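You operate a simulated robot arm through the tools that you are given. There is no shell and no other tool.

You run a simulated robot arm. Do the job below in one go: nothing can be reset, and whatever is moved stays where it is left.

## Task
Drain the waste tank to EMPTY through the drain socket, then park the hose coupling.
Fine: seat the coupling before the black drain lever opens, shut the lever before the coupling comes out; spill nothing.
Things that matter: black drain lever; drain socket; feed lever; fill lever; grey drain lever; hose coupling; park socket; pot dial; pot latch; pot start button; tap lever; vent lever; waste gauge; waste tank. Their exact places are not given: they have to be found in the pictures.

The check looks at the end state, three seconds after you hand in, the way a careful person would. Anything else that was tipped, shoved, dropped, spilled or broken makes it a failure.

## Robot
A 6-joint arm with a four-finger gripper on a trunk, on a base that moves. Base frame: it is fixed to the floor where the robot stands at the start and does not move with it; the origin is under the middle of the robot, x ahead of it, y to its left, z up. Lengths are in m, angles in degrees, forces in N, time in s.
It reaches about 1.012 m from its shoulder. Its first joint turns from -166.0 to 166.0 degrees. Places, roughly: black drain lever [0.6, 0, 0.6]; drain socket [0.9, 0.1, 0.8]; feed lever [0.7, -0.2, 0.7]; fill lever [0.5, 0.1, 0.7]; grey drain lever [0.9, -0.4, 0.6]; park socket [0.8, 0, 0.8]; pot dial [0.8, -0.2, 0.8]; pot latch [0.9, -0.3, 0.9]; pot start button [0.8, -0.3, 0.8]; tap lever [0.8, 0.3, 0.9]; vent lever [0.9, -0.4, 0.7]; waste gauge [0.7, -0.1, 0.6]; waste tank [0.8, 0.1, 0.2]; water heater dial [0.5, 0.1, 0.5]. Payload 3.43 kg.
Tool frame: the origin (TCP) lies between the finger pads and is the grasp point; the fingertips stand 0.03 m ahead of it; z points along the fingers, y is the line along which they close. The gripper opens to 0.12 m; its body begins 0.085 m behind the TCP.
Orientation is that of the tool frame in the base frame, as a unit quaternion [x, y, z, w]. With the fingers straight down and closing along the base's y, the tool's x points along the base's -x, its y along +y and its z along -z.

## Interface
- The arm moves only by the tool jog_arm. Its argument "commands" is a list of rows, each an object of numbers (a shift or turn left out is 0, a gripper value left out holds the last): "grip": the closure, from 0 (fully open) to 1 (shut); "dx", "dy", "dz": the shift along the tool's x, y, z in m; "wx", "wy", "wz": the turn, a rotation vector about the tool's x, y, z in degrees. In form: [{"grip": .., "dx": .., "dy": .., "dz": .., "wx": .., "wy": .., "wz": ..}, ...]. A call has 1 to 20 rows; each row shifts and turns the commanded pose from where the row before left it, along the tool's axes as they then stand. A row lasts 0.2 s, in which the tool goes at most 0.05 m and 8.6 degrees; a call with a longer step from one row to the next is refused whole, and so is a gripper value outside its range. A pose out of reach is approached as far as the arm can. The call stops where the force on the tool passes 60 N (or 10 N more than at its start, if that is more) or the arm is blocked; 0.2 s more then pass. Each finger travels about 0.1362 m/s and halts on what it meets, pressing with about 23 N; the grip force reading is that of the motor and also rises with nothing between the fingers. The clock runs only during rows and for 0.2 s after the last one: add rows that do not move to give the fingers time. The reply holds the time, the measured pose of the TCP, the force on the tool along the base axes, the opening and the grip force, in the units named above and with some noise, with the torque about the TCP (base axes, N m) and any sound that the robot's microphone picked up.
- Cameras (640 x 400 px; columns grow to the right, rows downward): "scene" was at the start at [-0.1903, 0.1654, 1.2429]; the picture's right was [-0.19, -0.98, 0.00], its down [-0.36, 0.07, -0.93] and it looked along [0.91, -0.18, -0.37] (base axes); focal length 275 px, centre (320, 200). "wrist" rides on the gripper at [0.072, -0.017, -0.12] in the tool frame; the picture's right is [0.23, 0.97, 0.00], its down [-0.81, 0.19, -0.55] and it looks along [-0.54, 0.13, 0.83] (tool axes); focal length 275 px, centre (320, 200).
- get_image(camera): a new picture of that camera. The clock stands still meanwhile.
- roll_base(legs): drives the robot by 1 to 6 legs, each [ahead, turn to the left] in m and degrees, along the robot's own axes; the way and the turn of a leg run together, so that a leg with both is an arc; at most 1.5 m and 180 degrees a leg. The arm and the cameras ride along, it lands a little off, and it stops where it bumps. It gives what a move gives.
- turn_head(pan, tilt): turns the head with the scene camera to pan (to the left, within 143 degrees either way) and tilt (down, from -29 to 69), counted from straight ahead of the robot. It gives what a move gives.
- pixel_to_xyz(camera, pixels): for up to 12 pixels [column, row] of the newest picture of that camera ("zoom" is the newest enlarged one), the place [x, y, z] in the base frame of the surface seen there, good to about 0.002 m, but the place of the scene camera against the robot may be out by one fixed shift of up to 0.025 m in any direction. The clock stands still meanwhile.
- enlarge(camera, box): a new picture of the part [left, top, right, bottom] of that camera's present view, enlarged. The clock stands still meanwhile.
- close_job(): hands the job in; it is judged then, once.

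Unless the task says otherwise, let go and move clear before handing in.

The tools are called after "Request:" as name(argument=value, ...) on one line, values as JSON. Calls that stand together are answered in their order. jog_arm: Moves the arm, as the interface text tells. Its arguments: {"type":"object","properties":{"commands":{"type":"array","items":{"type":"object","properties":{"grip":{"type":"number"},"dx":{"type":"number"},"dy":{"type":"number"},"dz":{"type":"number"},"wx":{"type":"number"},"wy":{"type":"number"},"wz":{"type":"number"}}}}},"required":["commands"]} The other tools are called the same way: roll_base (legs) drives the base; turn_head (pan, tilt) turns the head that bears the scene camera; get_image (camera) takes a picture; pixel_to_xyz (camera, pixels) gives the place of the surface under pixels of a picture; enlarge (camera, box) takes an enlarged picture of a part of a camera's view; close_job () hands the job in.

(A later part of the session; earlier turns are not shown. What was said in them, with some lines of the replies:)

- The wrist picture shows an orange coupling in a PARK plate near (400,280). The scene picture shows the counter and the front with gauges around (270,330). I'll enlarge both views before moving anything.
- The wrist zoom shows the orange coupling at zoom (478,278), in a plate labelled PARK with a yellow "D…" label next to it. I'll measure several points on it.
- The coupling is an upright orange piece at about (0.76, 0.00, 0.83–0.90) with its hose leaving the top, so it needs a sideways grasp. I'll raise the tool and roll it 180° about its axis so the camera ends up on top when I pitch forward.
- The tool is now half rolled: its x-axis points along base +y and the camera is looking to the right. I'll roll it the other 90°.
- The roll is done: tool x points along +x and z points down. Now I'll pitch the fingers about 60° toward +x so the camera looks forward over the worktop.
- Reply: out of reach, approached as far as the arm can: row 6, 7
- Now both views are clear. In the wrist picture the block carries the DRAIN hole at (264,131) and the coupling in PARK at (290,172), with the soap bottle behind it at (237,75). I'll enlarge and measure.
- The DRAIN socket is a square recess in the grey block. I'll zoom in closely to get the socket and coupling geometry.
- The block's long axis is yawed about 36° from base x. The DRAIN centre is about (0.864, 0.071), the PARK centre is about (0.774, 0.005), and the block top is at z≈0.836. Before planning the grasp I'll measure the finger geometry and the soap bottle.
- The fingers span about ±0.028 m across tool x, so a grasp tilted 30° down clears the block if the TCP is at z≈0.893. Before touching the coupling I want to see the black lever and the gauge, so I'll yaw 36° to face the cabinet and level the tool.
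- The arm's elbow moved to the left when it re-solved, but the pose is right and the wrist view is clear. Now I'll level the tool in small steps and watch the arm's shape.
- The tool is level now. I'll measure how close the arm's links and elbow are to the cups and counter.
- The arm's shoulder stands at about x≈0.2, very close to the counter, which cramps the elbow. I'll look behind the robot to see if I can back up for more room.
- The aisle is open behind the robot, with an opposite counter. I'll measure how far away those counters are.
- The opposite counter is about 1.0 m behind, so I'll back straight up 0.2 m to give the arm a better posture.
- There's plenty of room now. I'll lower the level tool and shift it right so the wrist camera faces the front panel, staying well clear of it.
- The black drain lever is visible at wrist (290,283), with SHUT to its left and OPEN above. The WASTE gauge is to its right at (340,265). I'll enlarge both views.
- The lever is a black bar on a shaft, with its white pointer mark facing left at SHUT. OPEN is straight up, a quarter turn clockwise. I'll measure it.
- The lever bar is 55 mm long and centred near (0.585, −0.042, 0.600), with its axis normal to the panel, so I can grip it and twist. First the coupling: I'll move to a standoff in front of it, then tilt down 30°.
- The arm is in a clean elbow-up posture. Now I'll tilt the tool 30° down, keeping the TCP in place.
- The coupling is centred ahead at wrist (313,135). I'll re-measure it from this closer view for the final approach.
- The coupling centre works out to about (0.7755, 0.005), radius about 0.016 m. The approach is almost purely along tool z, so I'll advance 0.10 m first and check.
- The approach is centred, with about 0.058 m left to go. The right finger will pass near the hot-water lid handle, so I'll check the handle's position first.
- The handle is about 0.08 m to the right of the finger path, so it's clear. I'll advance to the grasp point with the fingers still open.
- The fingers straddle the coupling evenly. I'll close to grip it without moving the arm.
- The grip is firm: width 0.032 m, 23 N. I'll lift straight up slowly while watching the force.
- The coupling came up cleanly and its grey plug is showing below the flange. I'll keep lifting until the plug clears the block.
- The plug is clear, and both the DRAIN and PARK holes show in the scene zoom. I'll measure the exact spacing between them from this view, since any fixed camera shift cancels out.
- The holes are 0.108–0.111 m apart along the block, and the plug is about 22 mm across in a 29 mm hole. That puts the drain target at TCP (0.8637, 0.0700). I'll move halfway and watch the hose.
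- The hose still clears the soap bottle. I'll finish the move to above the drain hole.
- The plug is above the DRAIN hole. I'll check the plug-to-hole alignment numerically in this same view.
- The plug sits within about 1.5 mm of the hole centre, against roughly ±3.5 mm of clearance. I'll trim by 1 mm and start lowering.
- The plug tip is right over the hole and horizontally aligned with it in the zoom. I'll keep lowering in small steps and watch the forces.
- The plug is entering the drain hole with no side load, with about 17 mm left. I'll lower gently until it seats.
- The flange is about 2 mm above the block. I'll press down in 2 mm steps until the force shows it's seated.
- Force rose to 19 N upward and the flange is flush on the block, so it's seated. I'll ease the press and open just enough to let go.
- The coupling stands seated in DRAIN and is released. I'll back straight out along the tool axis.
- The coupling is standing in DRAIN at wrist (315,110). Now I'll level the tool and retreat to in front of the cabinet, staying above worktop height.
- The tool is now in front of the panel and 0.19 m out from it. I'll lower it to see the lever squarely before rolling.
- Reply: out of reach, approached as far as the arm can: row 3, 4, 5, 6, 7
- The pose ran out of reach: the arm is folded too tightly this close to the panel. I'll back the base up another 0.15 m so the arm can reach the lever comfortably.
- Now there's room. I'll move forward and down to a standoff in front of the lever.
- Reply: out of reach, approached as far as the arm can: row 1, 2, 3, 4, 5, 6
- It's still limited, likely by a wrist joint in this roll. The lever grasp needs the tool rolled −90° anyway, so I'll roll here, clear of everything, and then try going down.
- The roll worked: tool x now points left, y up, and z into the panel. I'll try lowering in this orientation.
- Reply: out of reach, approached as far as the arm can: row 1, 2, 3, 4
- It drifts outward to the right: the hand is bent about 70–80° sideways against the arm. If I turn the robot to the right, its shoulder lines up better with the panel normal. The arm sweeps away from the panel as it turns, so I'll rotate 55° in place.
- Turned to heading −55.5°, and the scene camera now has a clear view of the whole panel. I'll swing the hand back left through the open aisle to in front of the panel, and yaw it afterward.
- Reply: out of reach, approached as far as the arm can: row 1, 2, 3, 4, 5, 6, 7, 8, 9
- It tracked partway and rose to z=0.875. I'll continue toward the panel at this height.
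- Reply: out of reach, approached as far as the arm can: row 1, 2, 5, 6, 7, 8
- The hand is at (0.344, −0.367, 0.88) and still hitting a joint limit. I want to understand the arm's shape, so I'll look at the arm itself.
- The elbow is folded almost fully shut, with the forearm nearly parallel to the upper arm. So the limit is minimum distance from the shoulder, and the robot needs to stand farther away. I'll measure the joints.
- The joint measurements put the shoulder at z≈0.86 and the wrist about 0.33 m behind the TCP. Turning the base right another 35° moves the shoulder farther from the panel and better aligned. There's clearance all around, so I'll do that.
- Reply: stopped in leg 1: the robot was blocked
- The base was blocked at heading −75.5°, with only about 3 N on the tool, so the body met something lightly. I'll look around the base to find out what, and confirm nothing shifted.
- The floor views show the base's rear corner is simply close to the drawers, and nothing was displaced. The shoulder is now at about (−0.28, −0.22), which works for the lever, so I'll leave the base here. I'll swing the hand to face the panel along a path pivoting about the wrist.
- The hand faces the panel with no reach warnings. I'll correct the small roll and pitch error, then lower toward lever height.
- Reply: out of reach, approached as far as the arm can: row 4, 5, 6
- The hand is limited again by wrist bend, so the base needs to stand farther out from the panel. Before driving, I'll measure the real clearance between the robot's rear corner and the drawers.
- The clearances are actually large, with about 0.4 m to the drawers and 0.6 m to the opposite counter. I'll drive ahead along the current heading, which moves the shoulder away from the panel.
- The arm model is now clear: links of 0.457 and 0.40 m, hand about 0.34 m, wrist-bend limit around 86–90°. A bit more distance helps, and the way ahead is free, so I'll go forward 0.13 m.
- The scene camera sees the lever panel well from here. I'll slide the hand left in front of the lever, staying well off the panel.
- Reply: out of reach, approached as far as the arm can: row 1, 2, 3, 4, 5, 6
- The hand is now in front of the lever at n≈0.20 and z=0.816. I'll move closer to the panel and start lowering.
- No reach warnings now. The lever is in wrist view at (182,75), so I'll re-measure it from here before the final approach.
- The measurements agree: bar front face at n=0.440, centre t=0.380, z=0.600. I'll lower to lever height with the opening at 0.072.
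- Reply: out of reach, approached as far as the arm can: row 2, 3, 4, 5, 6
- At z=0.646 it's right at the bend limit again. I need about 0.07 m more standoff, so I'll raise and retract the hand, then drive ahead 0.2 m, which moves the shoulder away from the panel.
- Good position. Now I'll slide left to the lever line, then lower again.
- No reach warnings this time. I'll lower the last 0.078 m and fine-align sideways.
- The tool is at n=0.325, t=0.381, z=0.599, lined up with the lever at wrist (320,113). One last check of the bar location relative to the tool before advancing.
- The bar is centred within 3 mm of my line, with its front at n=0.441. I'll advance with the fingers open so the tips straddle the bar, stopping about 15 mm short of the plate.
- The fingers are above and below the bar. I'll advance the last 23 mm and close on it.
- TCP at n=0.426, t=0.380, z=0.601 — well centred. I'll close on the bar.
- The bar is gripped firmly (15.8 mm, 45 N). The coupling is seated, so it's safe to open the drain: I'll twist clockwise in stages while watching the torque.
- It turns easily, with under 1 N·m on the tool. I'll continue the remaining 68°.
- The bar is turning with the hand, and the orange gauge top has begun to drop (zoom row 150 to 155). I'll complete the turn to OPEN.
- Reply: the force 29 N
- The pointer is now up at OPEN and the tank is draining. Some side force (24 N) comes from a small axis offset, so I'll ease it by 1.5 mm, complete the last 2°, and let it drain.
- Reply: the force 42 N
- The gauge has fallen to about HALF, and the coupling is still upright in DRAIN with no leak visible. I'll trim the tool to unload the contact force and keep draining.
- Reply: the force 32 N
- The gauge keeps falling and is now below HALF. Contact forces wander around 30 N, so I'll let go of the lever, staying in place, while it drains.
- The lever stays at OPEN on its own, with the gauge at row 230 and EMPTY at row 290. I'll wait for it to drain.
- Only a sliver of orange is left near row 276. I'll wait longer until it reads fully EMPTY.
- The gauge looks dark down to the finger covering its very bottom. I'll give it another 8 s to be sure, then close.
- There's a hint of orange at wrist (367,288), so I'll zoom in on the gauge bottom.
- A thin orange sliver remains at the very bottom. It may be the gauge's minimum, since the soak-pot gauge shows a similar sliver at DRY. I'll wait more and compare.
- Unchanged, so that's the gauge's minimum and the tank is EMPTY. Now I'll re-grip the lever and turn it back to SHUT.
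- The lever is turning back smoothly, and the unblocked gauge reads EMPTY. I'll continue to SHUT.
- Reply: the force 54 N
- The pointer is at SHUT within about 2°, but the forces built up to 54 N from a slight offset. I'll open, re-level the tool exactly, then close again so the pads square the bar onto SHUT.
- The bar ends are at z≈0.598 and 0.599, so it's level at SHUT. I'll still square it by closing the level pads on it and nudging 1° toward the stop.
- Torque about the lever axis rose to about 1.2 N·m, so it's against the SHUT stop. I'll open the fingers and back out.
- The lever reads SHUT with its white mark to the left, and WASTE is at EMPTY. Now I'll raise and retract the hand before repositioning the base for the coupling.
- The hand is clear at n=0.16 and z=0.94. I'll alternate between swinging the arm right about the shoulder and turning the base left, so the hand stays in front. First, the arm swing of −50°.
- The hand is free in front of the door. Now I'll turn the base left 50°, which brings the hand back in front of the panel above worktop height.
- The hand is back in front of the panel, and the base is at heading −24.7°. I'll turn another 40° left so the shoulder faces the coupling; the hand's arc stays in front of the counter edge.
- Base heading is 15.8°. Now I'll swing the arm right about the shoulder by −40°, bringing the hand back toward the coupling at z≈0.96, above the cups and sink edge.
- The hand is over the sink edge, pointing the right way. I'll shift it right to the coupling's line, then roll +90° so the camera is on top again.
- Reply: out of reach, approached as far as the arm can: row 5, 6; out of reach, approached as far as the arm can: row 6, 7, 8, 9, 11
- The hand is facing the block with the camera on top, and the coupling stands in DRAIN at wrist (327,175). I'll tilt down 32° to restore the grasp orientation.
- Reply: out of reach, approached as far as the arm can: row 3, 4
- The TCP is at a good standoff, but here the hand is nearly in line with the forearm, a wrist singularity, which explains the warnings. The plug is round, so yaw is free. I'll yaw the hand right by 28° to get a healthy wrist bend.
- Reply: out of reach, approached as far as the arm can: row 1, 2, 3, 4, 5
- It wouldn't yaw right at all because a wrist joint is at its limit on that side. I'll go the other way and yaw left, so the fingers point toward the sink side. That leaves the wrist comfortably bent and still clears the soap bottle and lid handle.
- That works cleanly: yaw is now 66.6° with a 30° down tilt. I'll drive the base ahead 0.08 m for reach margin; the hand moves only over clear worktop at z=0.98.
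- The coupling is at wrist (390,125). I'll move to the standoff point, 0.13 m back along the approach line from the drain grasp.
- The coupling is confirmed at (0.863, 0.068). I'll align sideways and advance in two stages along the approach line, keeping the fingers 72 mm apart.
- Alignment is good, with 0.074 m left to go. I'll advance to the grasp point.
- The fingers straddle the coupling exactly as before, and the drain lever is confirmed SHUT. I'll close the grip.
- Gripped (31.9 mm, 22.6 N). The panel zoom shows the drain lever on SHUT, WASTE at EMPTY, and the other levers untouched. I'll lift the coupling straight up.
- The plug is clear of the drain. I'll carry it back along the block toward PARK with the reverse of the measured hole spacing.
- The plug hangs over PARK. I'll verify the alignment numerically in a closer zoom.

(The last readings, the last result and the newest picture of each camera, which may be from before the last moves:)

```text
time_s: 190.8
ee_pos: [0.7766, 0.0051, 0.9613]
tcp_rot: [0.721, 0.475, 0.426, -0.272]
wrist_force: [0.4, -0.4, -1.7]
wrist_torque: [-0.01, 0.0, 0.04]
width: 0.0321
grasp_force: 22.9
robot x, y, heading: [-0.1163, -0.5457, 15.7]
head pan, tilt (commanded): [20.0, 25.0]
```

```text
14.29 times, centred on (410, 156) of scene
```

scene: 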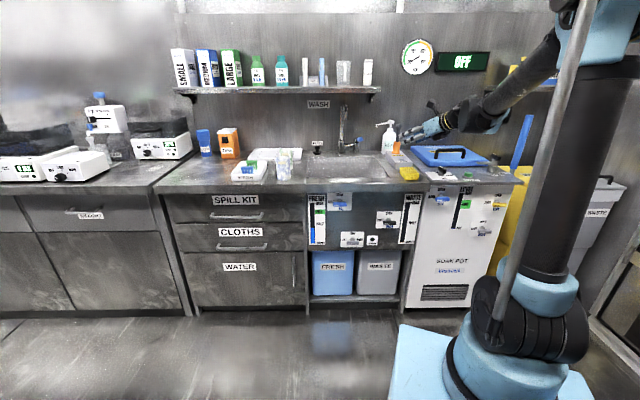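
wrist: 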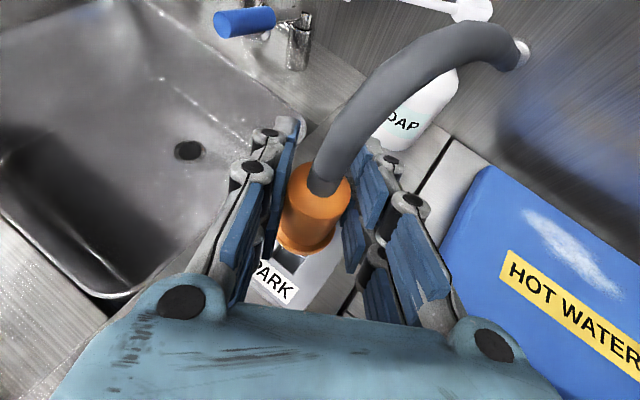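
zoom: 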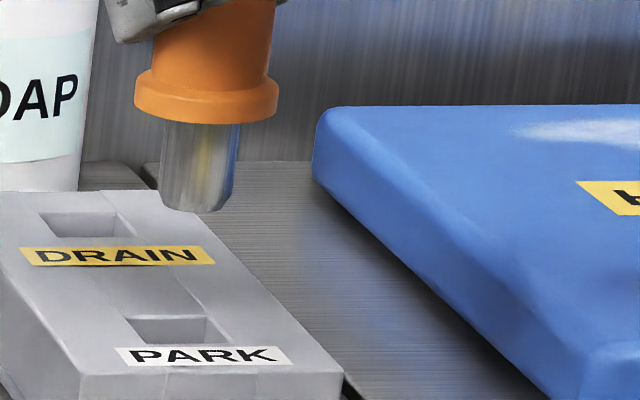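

Request:
pixel_to_xyz(camera="zoom", pixels=[[122, 317], [206, 315], [233, 344], [146, 346], [37, 212], [114, 211], [138, 237], [60, 239], [196, 190], [196, 160], [168, 170], [230, 170]])

```text
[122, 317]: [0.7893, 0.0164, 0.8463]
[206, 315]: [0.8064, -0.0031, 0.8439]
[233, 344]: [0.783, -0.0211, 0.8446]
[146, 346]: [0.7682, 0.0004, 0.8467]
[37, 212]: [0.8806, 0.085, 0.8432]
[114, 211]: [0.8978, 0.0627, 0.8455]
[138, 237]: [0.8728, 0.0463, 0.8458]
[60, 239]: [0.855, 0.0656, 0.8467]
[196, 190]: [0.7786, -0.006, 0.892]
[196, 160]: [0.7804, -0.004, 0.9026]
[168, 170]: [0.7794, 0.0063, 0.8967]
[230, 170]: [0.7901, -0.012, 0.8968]
```

The plug centre (~0.788, −0.002) matches the PARK hole centre (0.787, −0.002). I'll lower the plug to the hole mouth.

Request:
jog_arm(commands=[{"dx": -0.00872, "dy": -0.0001, "dz": 0.00489}, {"dx": -0.00872, "dy": -0.0001, "dz": 0.00489}, {"dx": -0.00872, "dy": -0.0001, "dz": 0.00489}, {"dx": -0.00436, "dz": 0.00245}, {}])

Request:
enlarge(camera="scene", box=[385, 125, 435, 175])

Request:
get_image(camera="wrist")

```text
time_s: 192.0
ee_pos: [0.7763, 0.0056, 0.9267]
tcp_rot: [0.721, 0.475, 0.425, -0.273]
wrist_force: [0.3, -0.5, -2.2]
wrist_torque: [0.02, 0.0, 0.02]
width: 0.0319
grasp_force: 23.3
robot x, y, heading: [-0.1199, -0.5469, 16.0]
head pan, tilt (commanded): [20.0, 25.0]
```

```text
8.00 times, centred on (410, 150) of scene
```

zoom: 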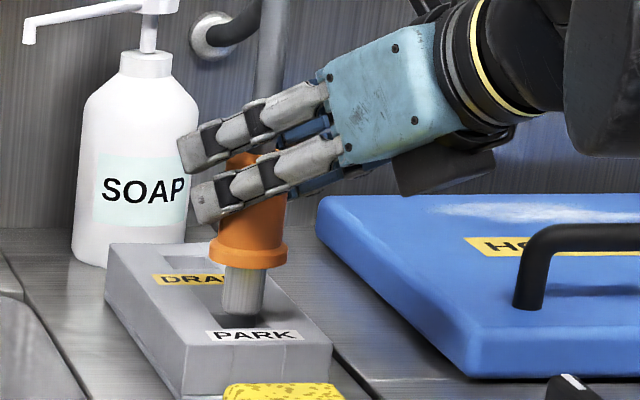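

```text
taken
```

wrist: 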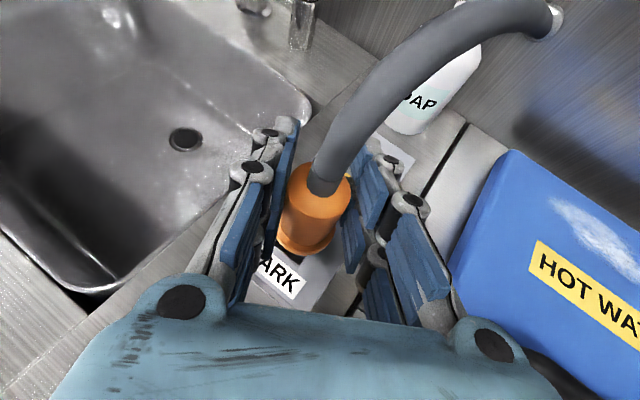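

The plug tip is at the mouth of the PARK hole with no contact force. I'll keep lowering in small steps.

Request:
jog_arm(commands=[{"dx": -0.00523, "dz": 0.00293}, {"dx": -0.00523, "dz": 0.00293}, {"dx": -0.00523, "dz": 0.00293}, {"dx": -0.00523, "dz": 0.00293}, {}])

Request:
enlarge(camera="scene", box=[385, 125, 435, 175])

```text
time_s: 193.2
ee_pos: [0.7774, 0.0037, 0.9017]
tcp_rot: [0.72, 0.475, 0.425, -0.273]
wrist_force: [-0.3, -0.3, -1.4]
wrist_torque: [0.0, -0.01, 0.0]
width: 0.0318
grasp_force: 23.1
robot x, y, heading: [-0.1174, -0.547, 15.8]
head pan, tilt (commanded): [20.0, 25.0]
```

```text
8.00 times, centred on (410, 150) of scene
```

zoom: 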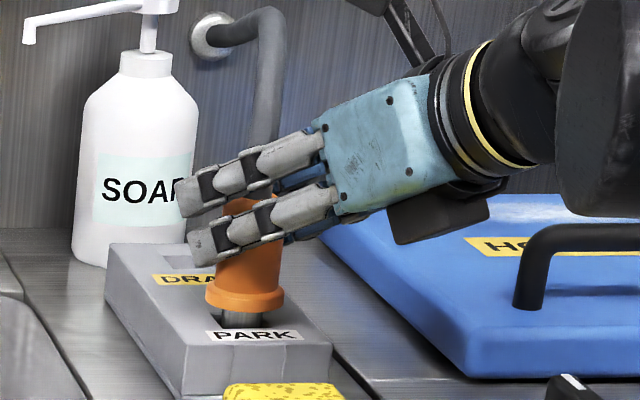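

The plug is in the hole with about 12 mm to go. I'll lower 8 mm more, then press gently to seat it.

Request:
jog_arm(commands=[{"dx": -0.00349, "dz": 0.00196}, {"dx": -0.00349, "dz": 0.00196}, {}])

Request:
jog_arm(commands=[{"dx": -0.00174, "dz": 0.00098}, {"dx": -0.00174, "dz": 0.00098}, {}])

Request:
enlarge(camera="scene", box=[385, 125, 435, 175])

```text
time_s: 194.0
ee_pos: [0.7757, 0.0045, 0.8939]
tcp_rot: [0.721, 0.474, 0.426, -0.272]
wrist_force: [0.2, 0.9, -0.9]
wrist_torque: [0.02, -0.02, -0.01]
width: 0.0321
grasp_force: 23.1
robot x, y, heading: [-0.1222, -0.551, 15.8]
head pan, tilt (commanded): [20.0, 25.0]
```

```text
time_s: 194.8
ee_pos: [0.7766, 0.0038, 0.8912]
tcp_rot: [0.721, 0.474, 0.425, -0.272]
wrist_force: [2.3, -3.1, 18.8]
wrist_torque: [-0.11, -0.01, -0.01]
width: 0.0323
grasp_force: 23.0
robot x, y, heading: [-0.1193, -0.5475, 15.7]
head pan, tilt (commanded): [20.0, 25.0]
```

```text
8.00 times, centred on (410, 150) of scene
```

zoom: 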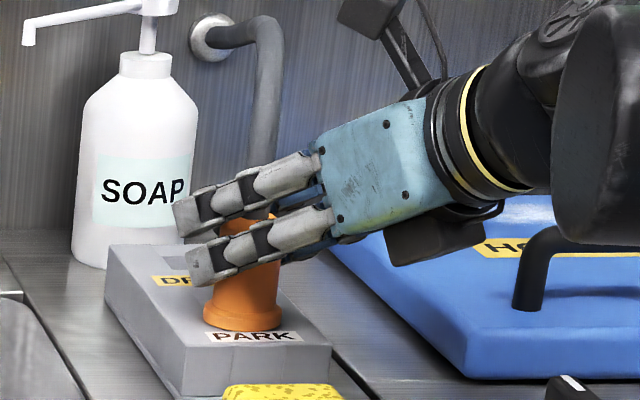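

Seated: 19 N of reaction with the flange flush on the block, same as at the drain. I'll ease off and open the fingers.

Request:
jog_arm(commands=[{"dx": 0.0012, "dz": -0.0007}, {"grip": 0.6}, {"grip": 0.4}, {"grip": 0.4}, {"grip": 0.4}])

Request:
get_image(camera="wrist")

Request:
enlarge(camera="scene", box=[385, 125, 435, 175])

```text
time_s: 196.0
ee_pos: [0.7755, 0.0043, 0.8911]
tcp_rot: [0.721, 0.475, 0.425, -0.272]
wrist_force: [0.0, -0.1, 0.1]
wrist_torque: [0.05, 0.02, -0.02]
width: 0.0721
grasp_force: 0.1
robot x, y, heading: [-0.1162, -0.5489, 15.8]
head pan, tilt (commanded): [20.0, 25.0]
```

```text
taken
```

wrist: 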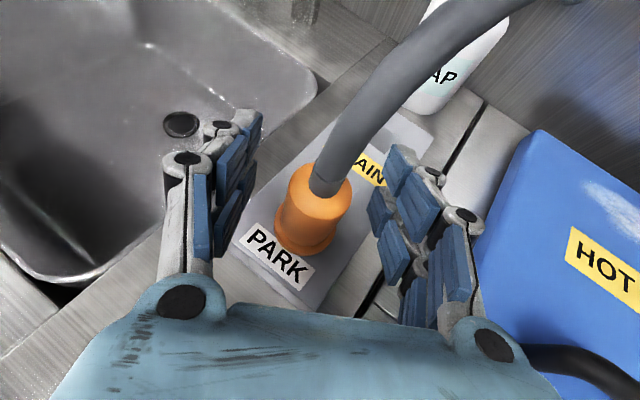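

```text
8.00 times, centred on (410, 150) of scene
```

zoom: 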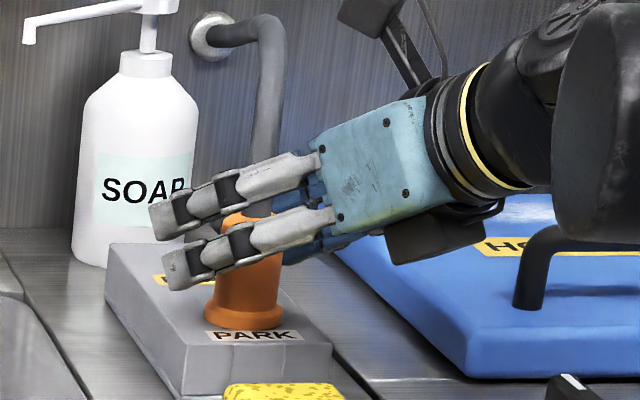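

The coupling is upright and parked, and released. I'll back out along the tool axis, rising as I go.

Request:
jog_arm(commands=[{"dz": -0.02}, {"dz": -0.025}, {"dz": -0.03}, {"dz": -0.03}, {"dz": -0.03}, {"dx": 0.02, "dz": -0.02}, {"dx": 0.03, "dz": -0.02}, {}])

Request:
get_image(camera="wrist")

Request:
get_image(camera="scene")

Request:
enlarge(camera="scene", box=[385, 115, 445, 185])

```text
time_s: 197.8
ee_pos: [0.7245, -0.1138, 1.0197]
tcp_rot: [0.72, 0.475, 0.426, -0.273]
wrist_force: [1.1, -0.1, 0.0]
wrist_torque: [0.01, -0.03, 0.02]
width: 0.0722
grasp_force: 0.1
robot x, y, heading: [-0.1165, -0.5524, 15.8]
head pan, tilt (commanded): [20.0, 25.0]
```

```text
taken
```

wrist: 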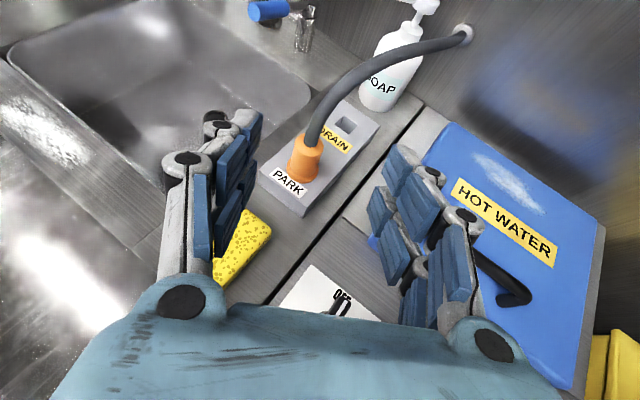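

```text
taken
```

scene: 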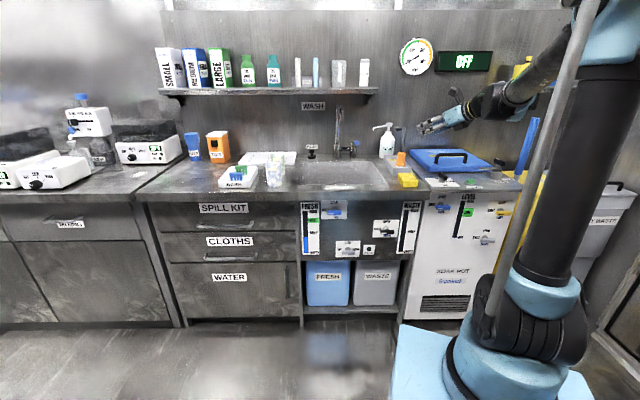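

```text
5.71 times, centred on (415, 150) of scene
```

zoom: 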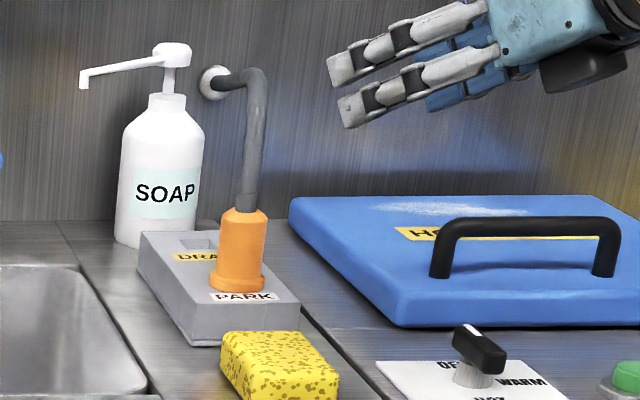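

The coupling is upright in PARK, seated, and the hand is well clear. One last look at the panel before handing in.

Request:
enlarge(camera="scene", box=[290, 190, 530, 310])

Request:
enlarge(camera="scene", box=[340, 195, 430, 260])

```text
2.67 times, centred on (410, 250) of scene
```

zoom: 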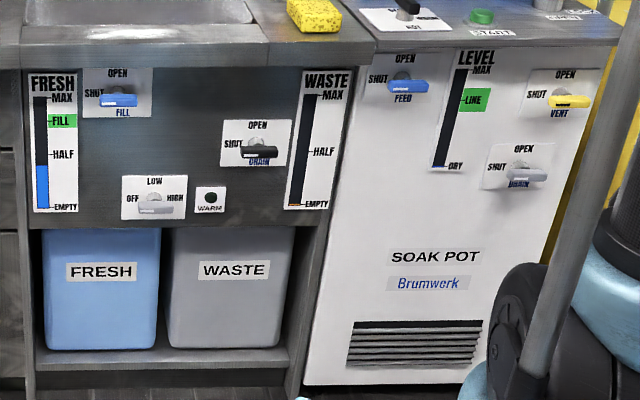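

```text
6.15 times, centred on (385, 228) of scene
```

zoom: 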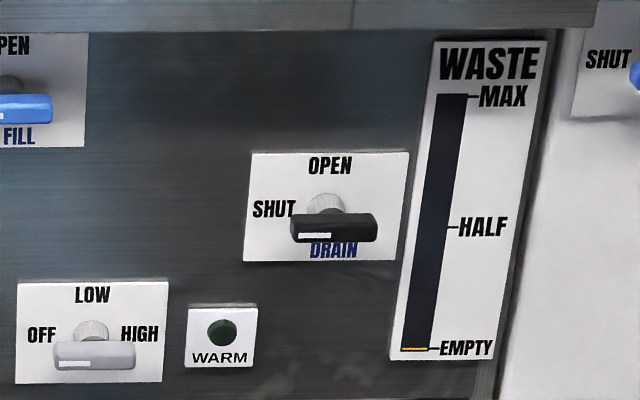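

The WASTE gauge reads EMPTY (zoom row 348), and the black drain lever points to SHUT. The coupling is parked, the other levers are as they were, and no spill is visible, so I'm handing in.

Request:
close_job()

```text
The job is handed in.
```

The waste tank is drained to EMPTY and the hose coupling is back in its PARK socket. I handed the job in, but no verdict came back.

- **Order:** I seated the coupling in the drain socket before opening the black drain lever. I turned the lever back to its SHUT stop before pulling the coupling out.
- **Gauge:** A thin orange sliver stays at the very bottom of the WASTE gauge. It did not change over about 4 s more of draining, and the soak pot gauge shows a similar sliver at DRY, so I took it as the gauge's zero.
- **Rest of the scene:** In the last pictures the other levers and the heater dial are where they were. I saw no spill, and nothing looked moved or tipped.
- **One bump:** While I was turning the base to reach the lever, it reported being blocked once, with only a few newtons on the tool. I checked around the robot and found nothing touching or moved, but I never found the cause.

The gripper is open and clear of the coupling, above the worktop.
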